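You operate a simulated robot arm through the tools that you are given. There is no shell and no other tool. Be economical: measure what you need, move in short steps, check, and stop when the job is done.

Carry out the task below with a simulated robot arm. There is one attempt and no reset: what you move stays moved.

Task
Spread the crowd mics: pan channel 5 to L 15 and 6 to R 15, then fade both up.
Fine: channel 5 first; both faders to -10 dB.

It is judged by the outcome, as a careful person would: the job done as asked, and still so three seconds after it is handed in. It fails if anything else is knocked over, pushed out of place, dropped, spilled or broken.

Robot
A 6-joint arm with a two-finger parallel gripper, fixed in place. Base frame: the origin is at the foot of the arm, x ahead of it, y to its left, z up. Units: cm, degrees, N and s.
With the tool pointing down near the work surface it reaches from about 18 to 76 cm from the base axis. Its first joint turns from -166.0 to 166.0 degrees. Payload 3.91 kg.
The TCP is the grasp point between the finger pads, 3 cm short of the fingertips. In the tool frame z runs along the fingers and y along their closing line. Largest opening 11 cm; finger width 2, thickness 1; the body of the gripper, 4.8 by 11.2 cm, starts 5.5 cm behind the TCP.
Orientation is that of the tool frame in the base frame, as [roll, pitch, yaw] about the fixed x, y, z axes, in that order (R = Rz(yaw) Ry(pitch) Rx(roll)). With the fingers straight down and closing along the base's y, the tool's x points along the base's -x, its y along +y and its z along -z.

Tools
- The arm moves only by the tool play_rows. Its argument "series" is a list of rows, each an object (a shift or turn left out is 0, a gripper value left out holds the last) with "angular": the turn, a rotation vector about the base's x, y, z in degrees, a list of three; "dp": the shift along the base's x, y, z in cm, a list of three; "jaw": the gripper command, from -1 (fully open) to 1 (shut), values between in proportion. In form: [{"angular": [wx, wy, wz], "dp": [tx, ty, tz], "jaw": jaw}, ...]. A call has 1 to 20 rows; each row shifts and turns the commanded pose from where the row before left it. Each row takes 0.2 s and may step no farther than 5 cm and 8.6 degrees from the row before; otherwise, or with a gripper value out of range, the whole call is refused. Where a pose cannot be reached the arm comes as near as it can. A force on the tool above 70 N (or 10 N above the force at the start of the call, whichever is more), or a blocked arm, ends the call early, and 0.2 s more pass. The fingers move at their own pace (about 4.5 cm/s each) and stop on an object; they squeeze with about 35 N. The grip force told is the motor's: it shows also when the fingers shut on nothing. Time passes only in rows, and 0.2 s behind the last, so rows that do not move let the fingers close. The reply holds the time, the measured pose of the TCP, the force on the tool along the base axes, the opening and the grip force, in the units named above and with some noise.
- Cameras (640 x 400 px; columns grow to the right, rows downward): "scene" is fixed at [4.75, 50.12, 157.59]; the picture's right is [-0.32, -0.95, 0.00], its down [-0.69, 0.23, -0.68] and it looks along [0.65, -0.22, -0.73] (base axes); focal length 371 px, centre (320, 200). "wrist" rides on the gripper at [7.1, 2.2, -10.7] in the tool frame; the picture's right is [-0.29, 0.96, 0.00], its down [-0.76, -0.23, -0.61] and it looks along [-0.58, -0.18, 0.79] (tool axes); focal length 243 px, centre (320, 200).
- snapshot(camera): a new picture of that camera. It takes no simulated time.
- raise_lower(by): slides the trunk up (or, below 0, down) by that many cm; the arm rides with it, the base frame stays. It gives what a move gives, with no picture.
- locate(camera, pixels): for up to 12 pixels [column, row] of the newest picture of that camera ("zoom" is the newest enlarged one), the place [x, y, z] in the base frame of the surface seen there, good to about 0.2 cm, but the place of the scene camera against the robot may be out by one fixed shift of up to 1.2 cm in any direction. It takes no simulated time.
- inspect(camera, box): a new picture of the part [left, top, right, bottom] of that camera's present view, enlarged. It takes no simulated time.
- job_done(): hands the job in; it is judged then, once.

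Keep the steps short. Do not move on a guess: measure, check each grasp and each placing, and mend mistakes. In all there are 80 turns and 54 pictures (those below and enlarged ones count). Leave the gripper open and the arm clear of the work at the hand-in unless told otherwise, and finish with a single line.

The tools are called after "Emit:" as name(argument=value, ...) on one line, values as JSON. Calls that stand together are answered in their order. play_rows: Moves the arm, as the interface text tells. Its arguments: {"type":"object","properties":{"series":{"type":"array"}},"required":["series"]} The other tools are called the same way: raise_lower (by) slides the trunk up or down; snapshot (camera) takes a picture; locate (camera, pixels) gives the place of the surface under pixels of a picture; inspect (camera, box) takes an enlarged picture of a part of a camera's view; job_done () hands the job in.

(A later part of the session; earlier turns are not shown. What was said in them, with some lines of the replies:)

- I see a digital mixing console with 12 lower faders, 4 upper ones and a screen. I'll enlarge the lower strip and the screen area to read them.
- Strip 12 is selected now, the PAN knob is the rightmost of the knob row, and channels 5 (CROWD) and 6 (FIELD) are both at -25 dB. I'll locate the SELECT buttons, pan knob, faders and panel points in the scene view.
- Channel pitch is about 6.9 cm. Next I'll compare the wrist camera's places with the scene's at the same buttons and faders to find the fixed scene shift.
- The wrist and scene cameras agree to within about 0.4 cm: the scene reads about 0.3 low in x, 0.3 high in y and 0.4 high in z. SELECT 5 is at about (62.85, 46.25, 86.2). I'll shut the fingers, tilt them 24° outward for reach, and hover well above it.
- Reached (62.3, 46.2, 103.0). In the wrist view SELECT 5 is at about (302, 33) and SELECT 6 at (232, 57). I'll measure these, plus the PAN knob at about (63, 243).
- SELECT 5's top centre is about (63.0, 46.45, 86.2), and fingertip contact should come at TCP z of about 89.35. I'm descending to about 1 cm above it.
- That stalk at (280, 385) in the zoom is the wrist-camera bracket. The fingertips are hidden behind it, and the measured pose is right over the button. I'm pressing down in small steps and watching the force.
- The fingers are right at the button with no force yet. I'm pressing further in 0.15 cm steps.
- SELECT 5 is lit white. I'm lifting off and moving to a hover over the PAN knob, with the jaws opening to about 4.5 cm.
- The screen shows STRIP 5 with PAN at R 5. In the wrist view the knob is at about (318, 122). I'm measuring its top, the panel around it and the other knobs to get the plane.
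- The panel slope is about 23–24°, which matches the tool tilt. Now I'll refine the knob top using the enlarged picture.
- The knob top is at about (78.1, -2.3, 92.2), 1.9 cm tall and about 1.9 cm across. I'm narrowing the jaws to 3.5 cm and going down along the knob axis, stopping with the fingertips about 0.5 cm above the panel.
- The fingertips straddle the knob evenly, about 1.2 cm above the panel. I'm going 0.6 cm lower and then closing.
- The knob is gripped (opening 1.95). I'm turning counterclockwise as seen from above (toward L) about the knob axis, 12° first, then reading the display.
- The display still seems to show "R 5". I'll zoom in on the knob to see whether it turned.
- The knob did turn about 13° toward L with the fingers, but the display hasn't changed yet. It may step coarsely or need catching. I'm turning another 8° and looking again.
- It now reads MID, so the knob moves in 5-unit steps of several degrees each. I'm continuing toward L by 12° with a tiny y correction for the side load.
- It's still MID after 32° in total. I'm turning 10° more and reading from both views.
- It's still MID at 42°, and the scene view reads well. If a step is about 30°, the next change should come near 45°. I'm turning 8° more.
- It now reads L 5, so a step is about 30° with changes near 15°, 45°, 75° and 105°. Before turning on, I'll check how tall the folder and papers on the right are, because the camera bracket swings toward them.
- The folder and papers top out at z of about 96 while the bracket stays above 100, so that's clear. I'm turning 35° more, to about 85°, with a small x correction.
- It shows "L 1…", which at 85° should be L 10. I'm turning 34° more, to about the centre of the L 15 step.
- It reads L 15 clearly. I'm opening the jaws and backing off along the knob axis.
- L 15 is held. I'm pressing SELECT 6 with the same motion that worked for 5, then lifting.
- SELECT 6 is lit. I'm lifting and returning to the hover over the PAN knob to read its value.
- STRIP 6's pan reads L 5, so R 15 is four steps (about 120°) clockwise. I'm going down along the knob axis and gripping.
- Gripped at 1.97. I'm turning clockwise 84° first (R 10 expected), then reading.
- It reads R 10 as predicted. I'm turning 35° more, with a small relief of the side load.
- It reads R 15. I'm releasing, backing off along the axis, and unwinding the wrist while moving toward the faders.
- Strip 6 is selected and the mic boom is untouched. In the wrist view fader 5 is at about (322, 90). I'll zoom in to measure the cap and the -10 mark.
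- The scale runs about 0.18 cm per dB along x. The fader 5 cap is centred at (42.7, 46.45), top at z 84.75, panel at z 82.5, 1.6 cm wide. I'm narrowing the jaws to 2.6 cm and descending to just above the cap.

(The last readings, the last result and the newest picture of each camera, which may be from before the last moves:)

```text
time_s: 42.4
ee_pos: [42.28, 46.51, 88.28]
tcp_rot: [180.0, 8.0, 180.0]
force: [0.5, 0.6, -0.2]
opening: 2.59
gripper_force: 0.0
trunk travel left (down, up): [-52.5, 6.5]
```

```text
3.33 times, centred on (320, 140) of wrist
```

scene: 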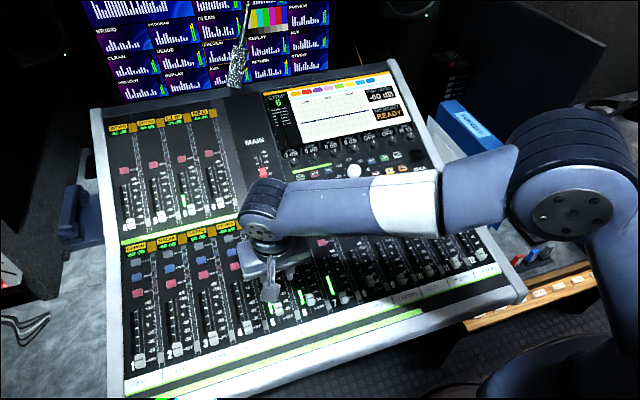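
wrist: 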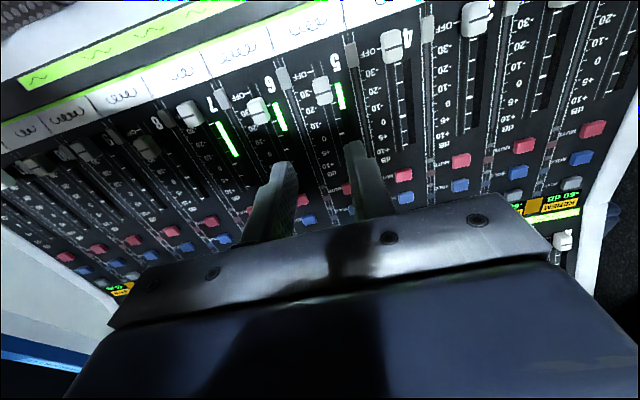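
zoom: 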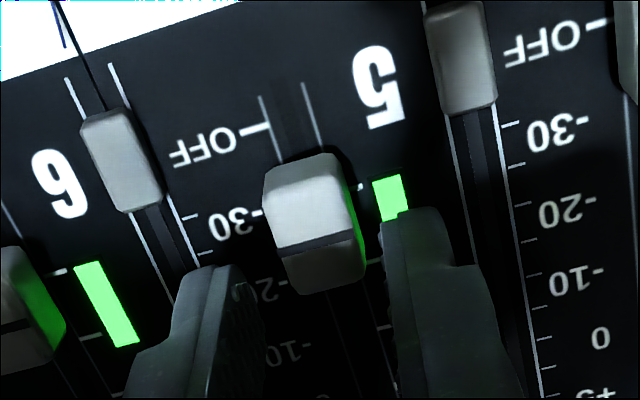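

The fingers straddle the cap and are lined up with its centre line. I'm going down 2 cm and closing.

Emit:
play_rows(series=[{"dp": [0.05, 0, -1]}, {"dp": [0.05, 0, -1]}, {}, {"jaw": 0.65}, {"jaw": 1}, {}, {}])

Emit:
play_rows(series=[{"dp": [0.495, 0, 0.07]}, {"dp": [0.495, 0, 0.07]}, {"dp": [0.495, 0, 0.07]}, {"dp": [0.495, 0, 0.07]}, {}])

Emit:
snapshot(camera="scene")

Emit:
snapshot(camera="wrist")

```text
time_s: 44.0
ee_pos: [42.54, 46.52, 86.25]
tcp_rot: [-179.9, 8.0, -179.9]
force: [0.7, -1.7, -2.6]
opening: 1.57
gripper_force: 45.6
trunk travel left (down, up): [-52.5, 6.5]
```

```text
time_s: 45.2
ee_pos: [44.48, 46.49, 86.66]
tcp_rot: [-179.9, 8.0, -179.8]
force: [0.8, -3.2, -6.0]
opening: 1.57
gripper_force: 44.9
trunk travel left (down, up): [-52.5, 6.5]
```

```text
11 pictures are left
```

scene: 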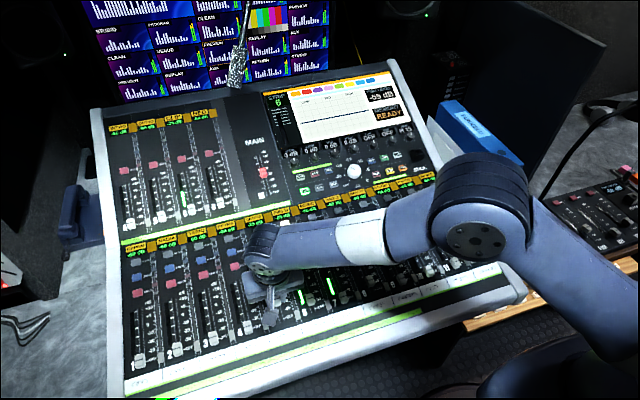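

```text
10 pictures are left
```

wrist: 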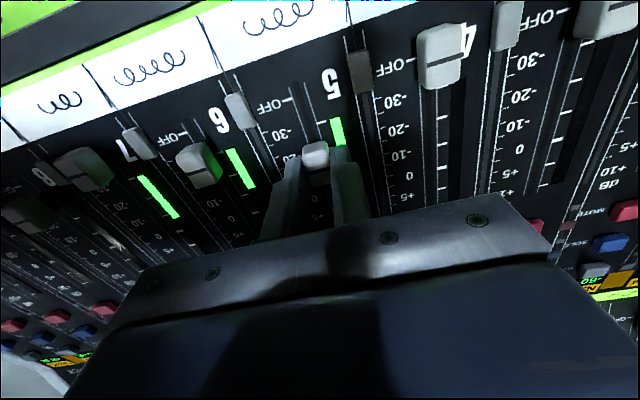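

Gripped at 1.57; the cap moved with the fingers about 1.95 cm (about 11 dB). The whole -25 → -10 span is about 2.65 cm, so I'll go 0.68 cm more, then release and back off to read the display.

Emit:
play_rows(series=[{"dp": [0.34, 0, 0.02]}, {"dp": [0.34, 0, 0.02]}, {}, {}, {"jaw": 0.527}, {}, {"dp": [-0.1, 0, 1.5]}, {"dp": [-0.4, 0, 4]}, {"dp": [-4.5, 0, 2]}, {"dp": [-4.5, 0, 2]}, {"dp": [-4.5, 0, 0]}, {}])

Emit:
inspect(camera="scene", box=[216, 195, 376, 315])

```text
time_s: 47.8
ee_pos: [31.07, 46.26, 96.17]
tcp_rot: [-179.9, 7.9, 179.9]
force: [-0.1, -0.3, -0.7]
opening: 2.6
gripper_force: 0.1
trunk travel left (down, up): [-52.5, 6.5]
```

```text
3.33 times, centred on (296, 255) of scene
```

zoom: 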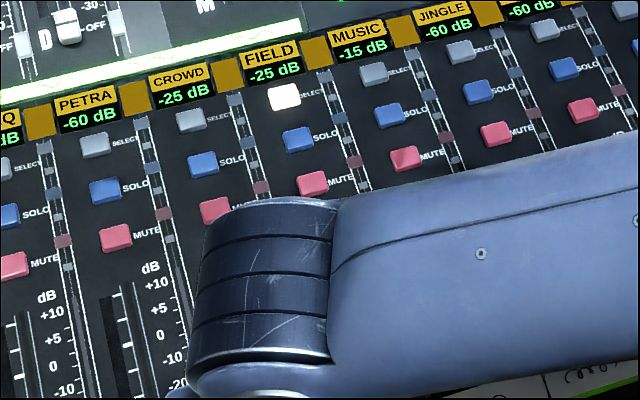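

The CROWD display still reads -25, so I need to see where fader 5 actually is. I'm checking with the wrist camera.

Emit:
snapshot(camera="wrist")

```text
8 pictures are left
```

wrist: 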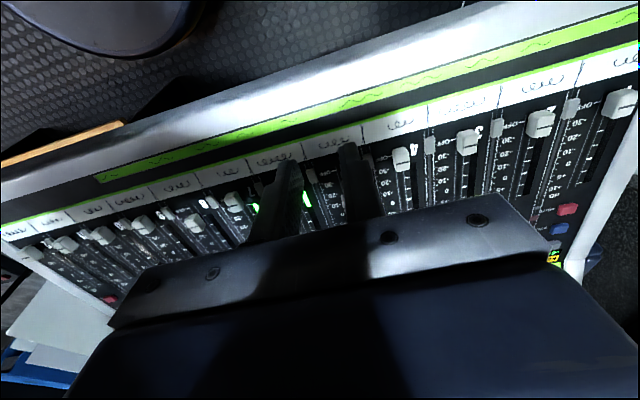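

The fingers hide fader 5 here. I'm retreating to the right near the start pose so the scene camera has a clear view.

Emit:
play_rows(series=[{"dp": [0.8, -3.9, 2]}, {"dp": [0.8, -3.9, 2]}, {"dp": [0.8, -3.9, 2]}, {"dp": [0.8, -3.9, 2]}, {"dp": [0.8, -3.9, 2]}, {"dp": [0.8, -3.9, 2]}, {"dp": [0.8, -3.9, 2]}, {"dp": [0.8, -3.9, 2]}, {"dp": [0.8, -3.9, 2]}, {"dp": [0.8, -3.9, 2]}, {}])

Emit:
inspect(camera="scene", box=[216, 205, 376, 305])

```text
time_s: 50.2
ee_pos: [39.22, 7.51, 116.11]
tcp_rot: [-180.0, 8.0, -179.9]
force: [0.6, 0.0, -0.6]
opening: 2.61
gripper_force: 0.0
trunk travel left (down, up): [-52.5, 6.5]
```

```text
4.00 times, centred on (296, 255) of scene
```

zoom: 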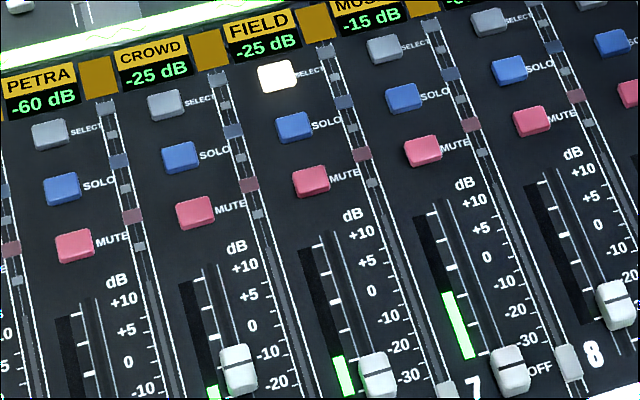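

Now I understand the displays. The readouts follow the green meters (MUSIC reads -15 with its fader at OFF), so they are signal levels and not fader positions. The fader must be set by its printed scale. I'll measure caps and scale marks in this picture.

Emit:
locate(camera="zoom", pixels=[[240, 370], [615, 302], [511, 370], [380, 375], [249, 295], [252, 325], [268, 352], [277, 381], [540, 369], [530, 338], [520, 311], [487, 257]])

Emit:
inspect(camera="scene", box=[254, 265, 318, 305])

```text
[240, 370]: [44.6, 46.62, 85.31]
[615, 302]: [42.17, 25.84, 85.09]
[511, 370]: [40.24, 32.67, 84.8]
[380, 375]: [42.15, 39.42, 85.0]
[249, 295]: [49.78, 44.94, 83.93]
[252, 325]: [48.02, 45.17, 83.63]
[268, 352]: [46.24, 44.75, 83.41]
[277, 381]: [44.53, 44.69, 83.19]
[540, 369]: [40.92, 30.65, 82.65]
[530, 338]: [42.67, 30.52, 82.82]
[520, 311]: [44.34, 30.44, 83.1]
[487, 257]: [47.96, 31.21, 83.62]
```

```text
10.00 times, centred on (286, 285) of scene
```

zoom: 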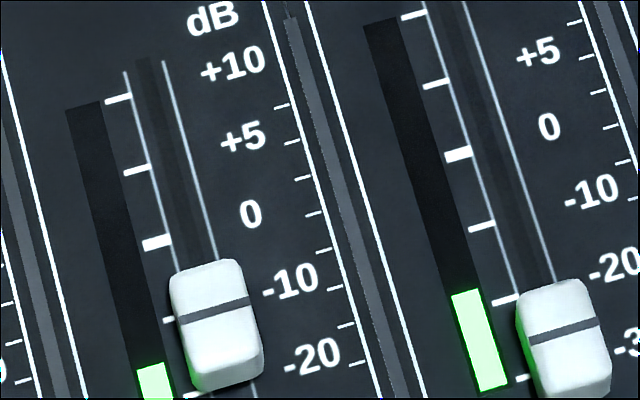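

I'll measure the cap lines and the tick marks precisely in this 10x picture.

Emit:
locate(camera="zoom", pixels=[[215, 312], [195, 317], [240, 304], [290, 281], [312, 354], [250, 213], [157, 243], [169, 320], [138, 170], [563, 329], [593, 191], [482, 227]])

```text
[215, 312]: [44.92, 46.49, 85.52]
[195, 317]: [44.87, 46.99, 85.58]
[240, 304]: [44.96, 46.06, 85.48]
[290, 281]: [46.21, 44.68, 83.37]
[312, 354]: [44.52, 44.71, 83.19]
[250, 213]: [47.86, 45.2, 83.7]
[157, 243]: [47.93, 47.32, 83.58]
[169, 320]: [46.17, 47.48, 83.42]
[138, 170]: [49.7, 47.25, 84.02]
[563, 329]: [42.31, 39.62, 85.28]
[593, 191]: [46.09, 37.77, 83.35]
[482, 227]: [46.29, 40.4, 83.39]
```

The -10 tick is at x 46.18 and fader 5's foot is at about 45.25, which reads near -15, so it needs about 0.93 cm more. Fader 6 is at -30 and needs about 3.53 cm. I'm retracing the same path back to the release pose of fader 5 and regripping.

Emit:
play_rows(series=[{"dp": [-0.8, 3.9, -2]}, {"dp": [-0.8, 3.9, -2]}, {"dp": [-0.8, 3.9, -2]}, {"dp": [-0.8, 3.9, -2]}, {"dp": [-0.8, 3.9, -2]}, {"dp": [-0.8, 3.9, -2]}, {"dp": [-0.8, 3.9, -2]}, {"dp": [-0.8, 3.9, -2]}, {"dp": [-0.8, 3.9, -2]}, {"dp": [-0.8, 3.9, -2]}, {"dp": [4.5, 0, 0]}, {"dp": [4.5, 0, -2]}, {"dp": [4.5, 0, -2]}, {"dp": [0.4, 0, -3.2]}, {}])

Emit:
play_rows(series=[{"dp": [0, 0, -0.8]}, {"dp": [0.1, 0, -1.5]}, {}, {"jaw": 0.65}, {"jaw": 1}, {}, {}])

```text
time_s: 53.4
ee_pos: [44.91, 46.4, 88.88]
tcp_rot: [-180.0, 8.0, -180.0]
force: [0.0, -0.7, 0.4]
opening: 2.6
gripper_force: 0.0
trunk travel left (down, up): [-52.5, 6.5]
```

```text
time_s: 55.0
ee_pos: [45.2, 46.43, 86.6]
tcp_rot: [-180.0, 8.0, -180.0]
force: [0.2, 2.2, -2.8]
opening: 1.56
gripper_force: 44.6
trunk travel left (down, up): [-52.5, 6.5]
```

The cap is gripped again (1.56). I'm pushing 0.93 cm up the slope, letting it settle, then releasing and lifting.

Emit:
play_rows(series=[{"dp": [0.31, 0, 0.035]}, {"dp": [0.31, 0, 0.035]}, {"dp": [0.31, 0, 0.035]}, {}, {}])

Emit:
play_rows(series=[{"jaw": 0.527}, {}, {"dp": [-0.1, 0, 1.5]}, {"dp": [-0.4, 0, 3]}, {}])

```text
time_s: 56.2
ee_pos: [45.92, 46.43, 86.67]
tcp_rot: [-180.0, 8.0, -179.7]
force: [-0.1, 0.5, -2.7]
opening: 1.56
gripper_force: 44.8
trunk travel left (down, up): [-52.5, 6.5]
```

```text
time_s: 57.4
ee_pos: [45.55, 46.41, 91.47]
tcp_rot: [-179.8, 8.1, 180.0]
force: [-0.4, 0.1, 1.0]
opening: 2.58
gripper_force: 0.0
trunk travel left (down, up): [-52.5, 6.5]
```

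Fader 5 is placed. Now I'm going to fader 6, at an offset of (-2.6, -6.87) from fader 5's earlier spot, and stopping just above its cap to check.

Emit:
play_rows(series=[{"dp": [-1.52, -3.435, 0]}, {"dp": [-1.52, -3.435, 0]}, {"dp": [0, 0, -2.9]}, {}])

Emit:
inspect(camera="wrist", box=[224, 60, 416, 180])

```text
time_s: 58.4
ee_pos: [42.43, 39.47, 88.41]
tcp_rot: [-179.9, 8.0, -179.9]
force: [-0.9, -0.1, 0.0]
opening: 2.59
gripper_force: 0.1
trunk travel left (down, up): [-52.5, 6.5]
```

```text
3.33 times, centred on (320, 120) of wrist
```

zoom: 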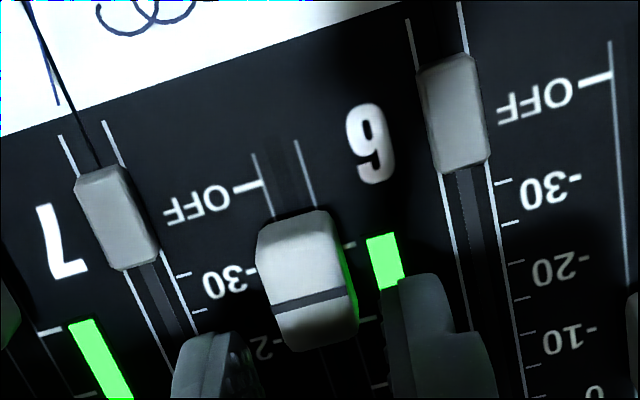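

The geometry is the same as for fader 5. I'm going down, gripping, and pushing 3.53 cm up the slope.

Emit:
play_rows(series=[{"dp": [0.05, 0, -1]}, {"dp": [0.03, 0, -1.05]}, {}, {"jaw": 0.65}, {"jaw": 1}, {}, {}])

Emit:
play_rows(series=[{"dp": [0.505, 0, 0.062]}, {"dp": [0.505, 0, 0.062]}, {"dp": [0.505, 0, 0.062]}, {"dp": [0.505, 0, 0.062]}, {"dp": [0.505, 0, 0.062]}, {"dp": [0.505, 0, 0.062]}, {"dp": [0.5, 0, 0.062]}, {}, {}])

Emit:
play_rows(series=[{"jaw": 0.527}, {}, {"dp": [-0.1, 0, 1.5]}, {"dp": [-0.4, 0, 4]}, {"dp": [-1, -3, 3]}, {"dp": [0, -4, 2.5]}, {"dp": [0, -4, 2.5]}, {"dp": [0, -4, 2.5]}, {"dp": [0, -4, 2.5]}, {"dp": [0, -4, 2.5]}, {"dp": [0, -4, 2.5]}, {"dp": [0, -4, 2.5]}, {"dp": [0, -4, 2.5]}, {}])

Emit:
inspect(camera="scene", box=[262, 262, 326, 302])

```text
time_s: 60.0
ee_pos: [42.6, 39.53, 86.22]
tcp_rot: [-179.9, 8.0, 179.9]
force: [1.1, -9.1, 0.1]
opening: 1.56
gripper_force: 44.8
trunk travel left (down, up): [-52.5, 6.5]
```

```text
time_s: 62.0
ee_pos: [46.15, 39.57, 86.91]
tcp_rot: [-180.0, 8.0, -180.0]
force: [-1.0, -17.9, 9.6]
opening: 1.55
gripper_force: 44.9
trunk travel left (down, up): [-52.5, 6.5]
```

```text
time_s: 65.0
ee_pos: [44.49, 4.56, 115.2]
tcp_rot: [-180.0, 8.1, 179.9]
force: [0.4, 0.8, 0.8]
opening: 2.59
gripper_force: 0.1
trunk travel left (down, up): [-52.5, 6.5]
```

```text
10.00 times, centred on (294, 282) of scene
```

zoom: 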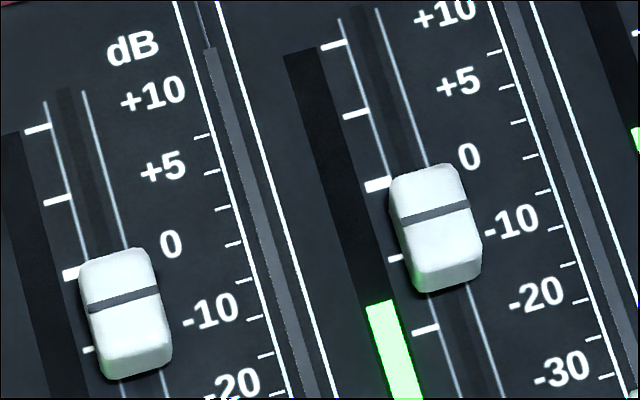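

Both faders are up. I'm measuring the cap lines against the -10 ticks.

Emit:
locate(camera="zoom", pixels=[[125, 300], [105, 306], [148, 293], [88, 350], [208, 311], [436, 213], [415, 219], [458, 207], [397, 258], [512, 222], [72, 273], [426, 330]])

```text
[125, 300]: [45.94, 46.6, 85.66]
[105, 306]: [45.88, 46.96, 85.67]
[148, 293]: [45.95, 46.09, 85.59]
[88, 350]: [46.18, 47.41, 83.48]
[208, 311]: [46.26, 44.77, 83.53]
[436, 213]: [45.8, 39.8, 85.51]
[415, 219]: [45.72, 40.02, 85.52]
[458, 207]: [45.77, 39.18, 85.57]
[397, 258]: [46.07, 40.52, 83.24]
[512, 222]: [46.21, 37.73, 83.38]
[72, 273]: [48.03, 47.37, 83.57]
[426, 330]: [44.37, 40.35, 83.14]
```

Corrected for cap height, fader 5 sits at x of about 46.23 and fader 6 at about 46.07, against the -10 ticks at 46.2 and 46.15. Both are within half a dB. I'm opening the gripper and checking the whole scene once more.

Emit:
play_rows(series=[{"dp": [-2, 0, 3], "jaw": -1}, {"dp": [-2, 0, 3]}, {}, {}, {}])

Emit:
snapshot(camera="scene")

Emit:
inspect(camera="scene", box=[250, 70, 450, 195])

```text
time_s: 66.2
ee_pos: [40.64, 4.7, 121.3]
tcp_rot: [-179.9, 8.1, -180.0]
force: [-0.3, 0.6, 0.1]
opening: 11.02
gripper_force: 0.2
trunk travel left (down, up): [-52.5, 6.5]
```

```text
3 pictures are left
```

scene: 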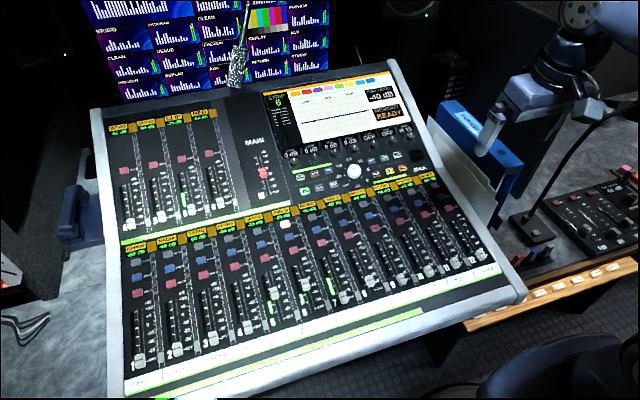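

```text
3.20 times, centred on (350, 132) of scene
```

zoom: 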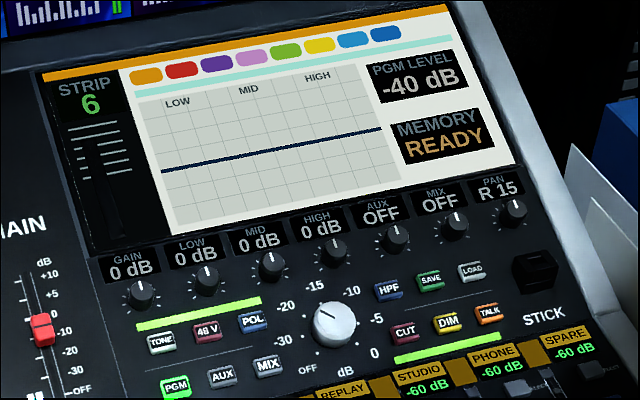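

Strip 6 shows R 15, and channel 5 was set to L 15. The program level has risen to -40 dB with both faders at -10, nothing else has moved, and the gripper is open and clear. I'm handing in.

Emit:
job_done()

```text
The job is handed in.
```

Channel 5 is panned to L 15 and channel 6 to R 15, channel 5 first, and both faders are at -10 dB, within about half a dB as measured against the printed scale.
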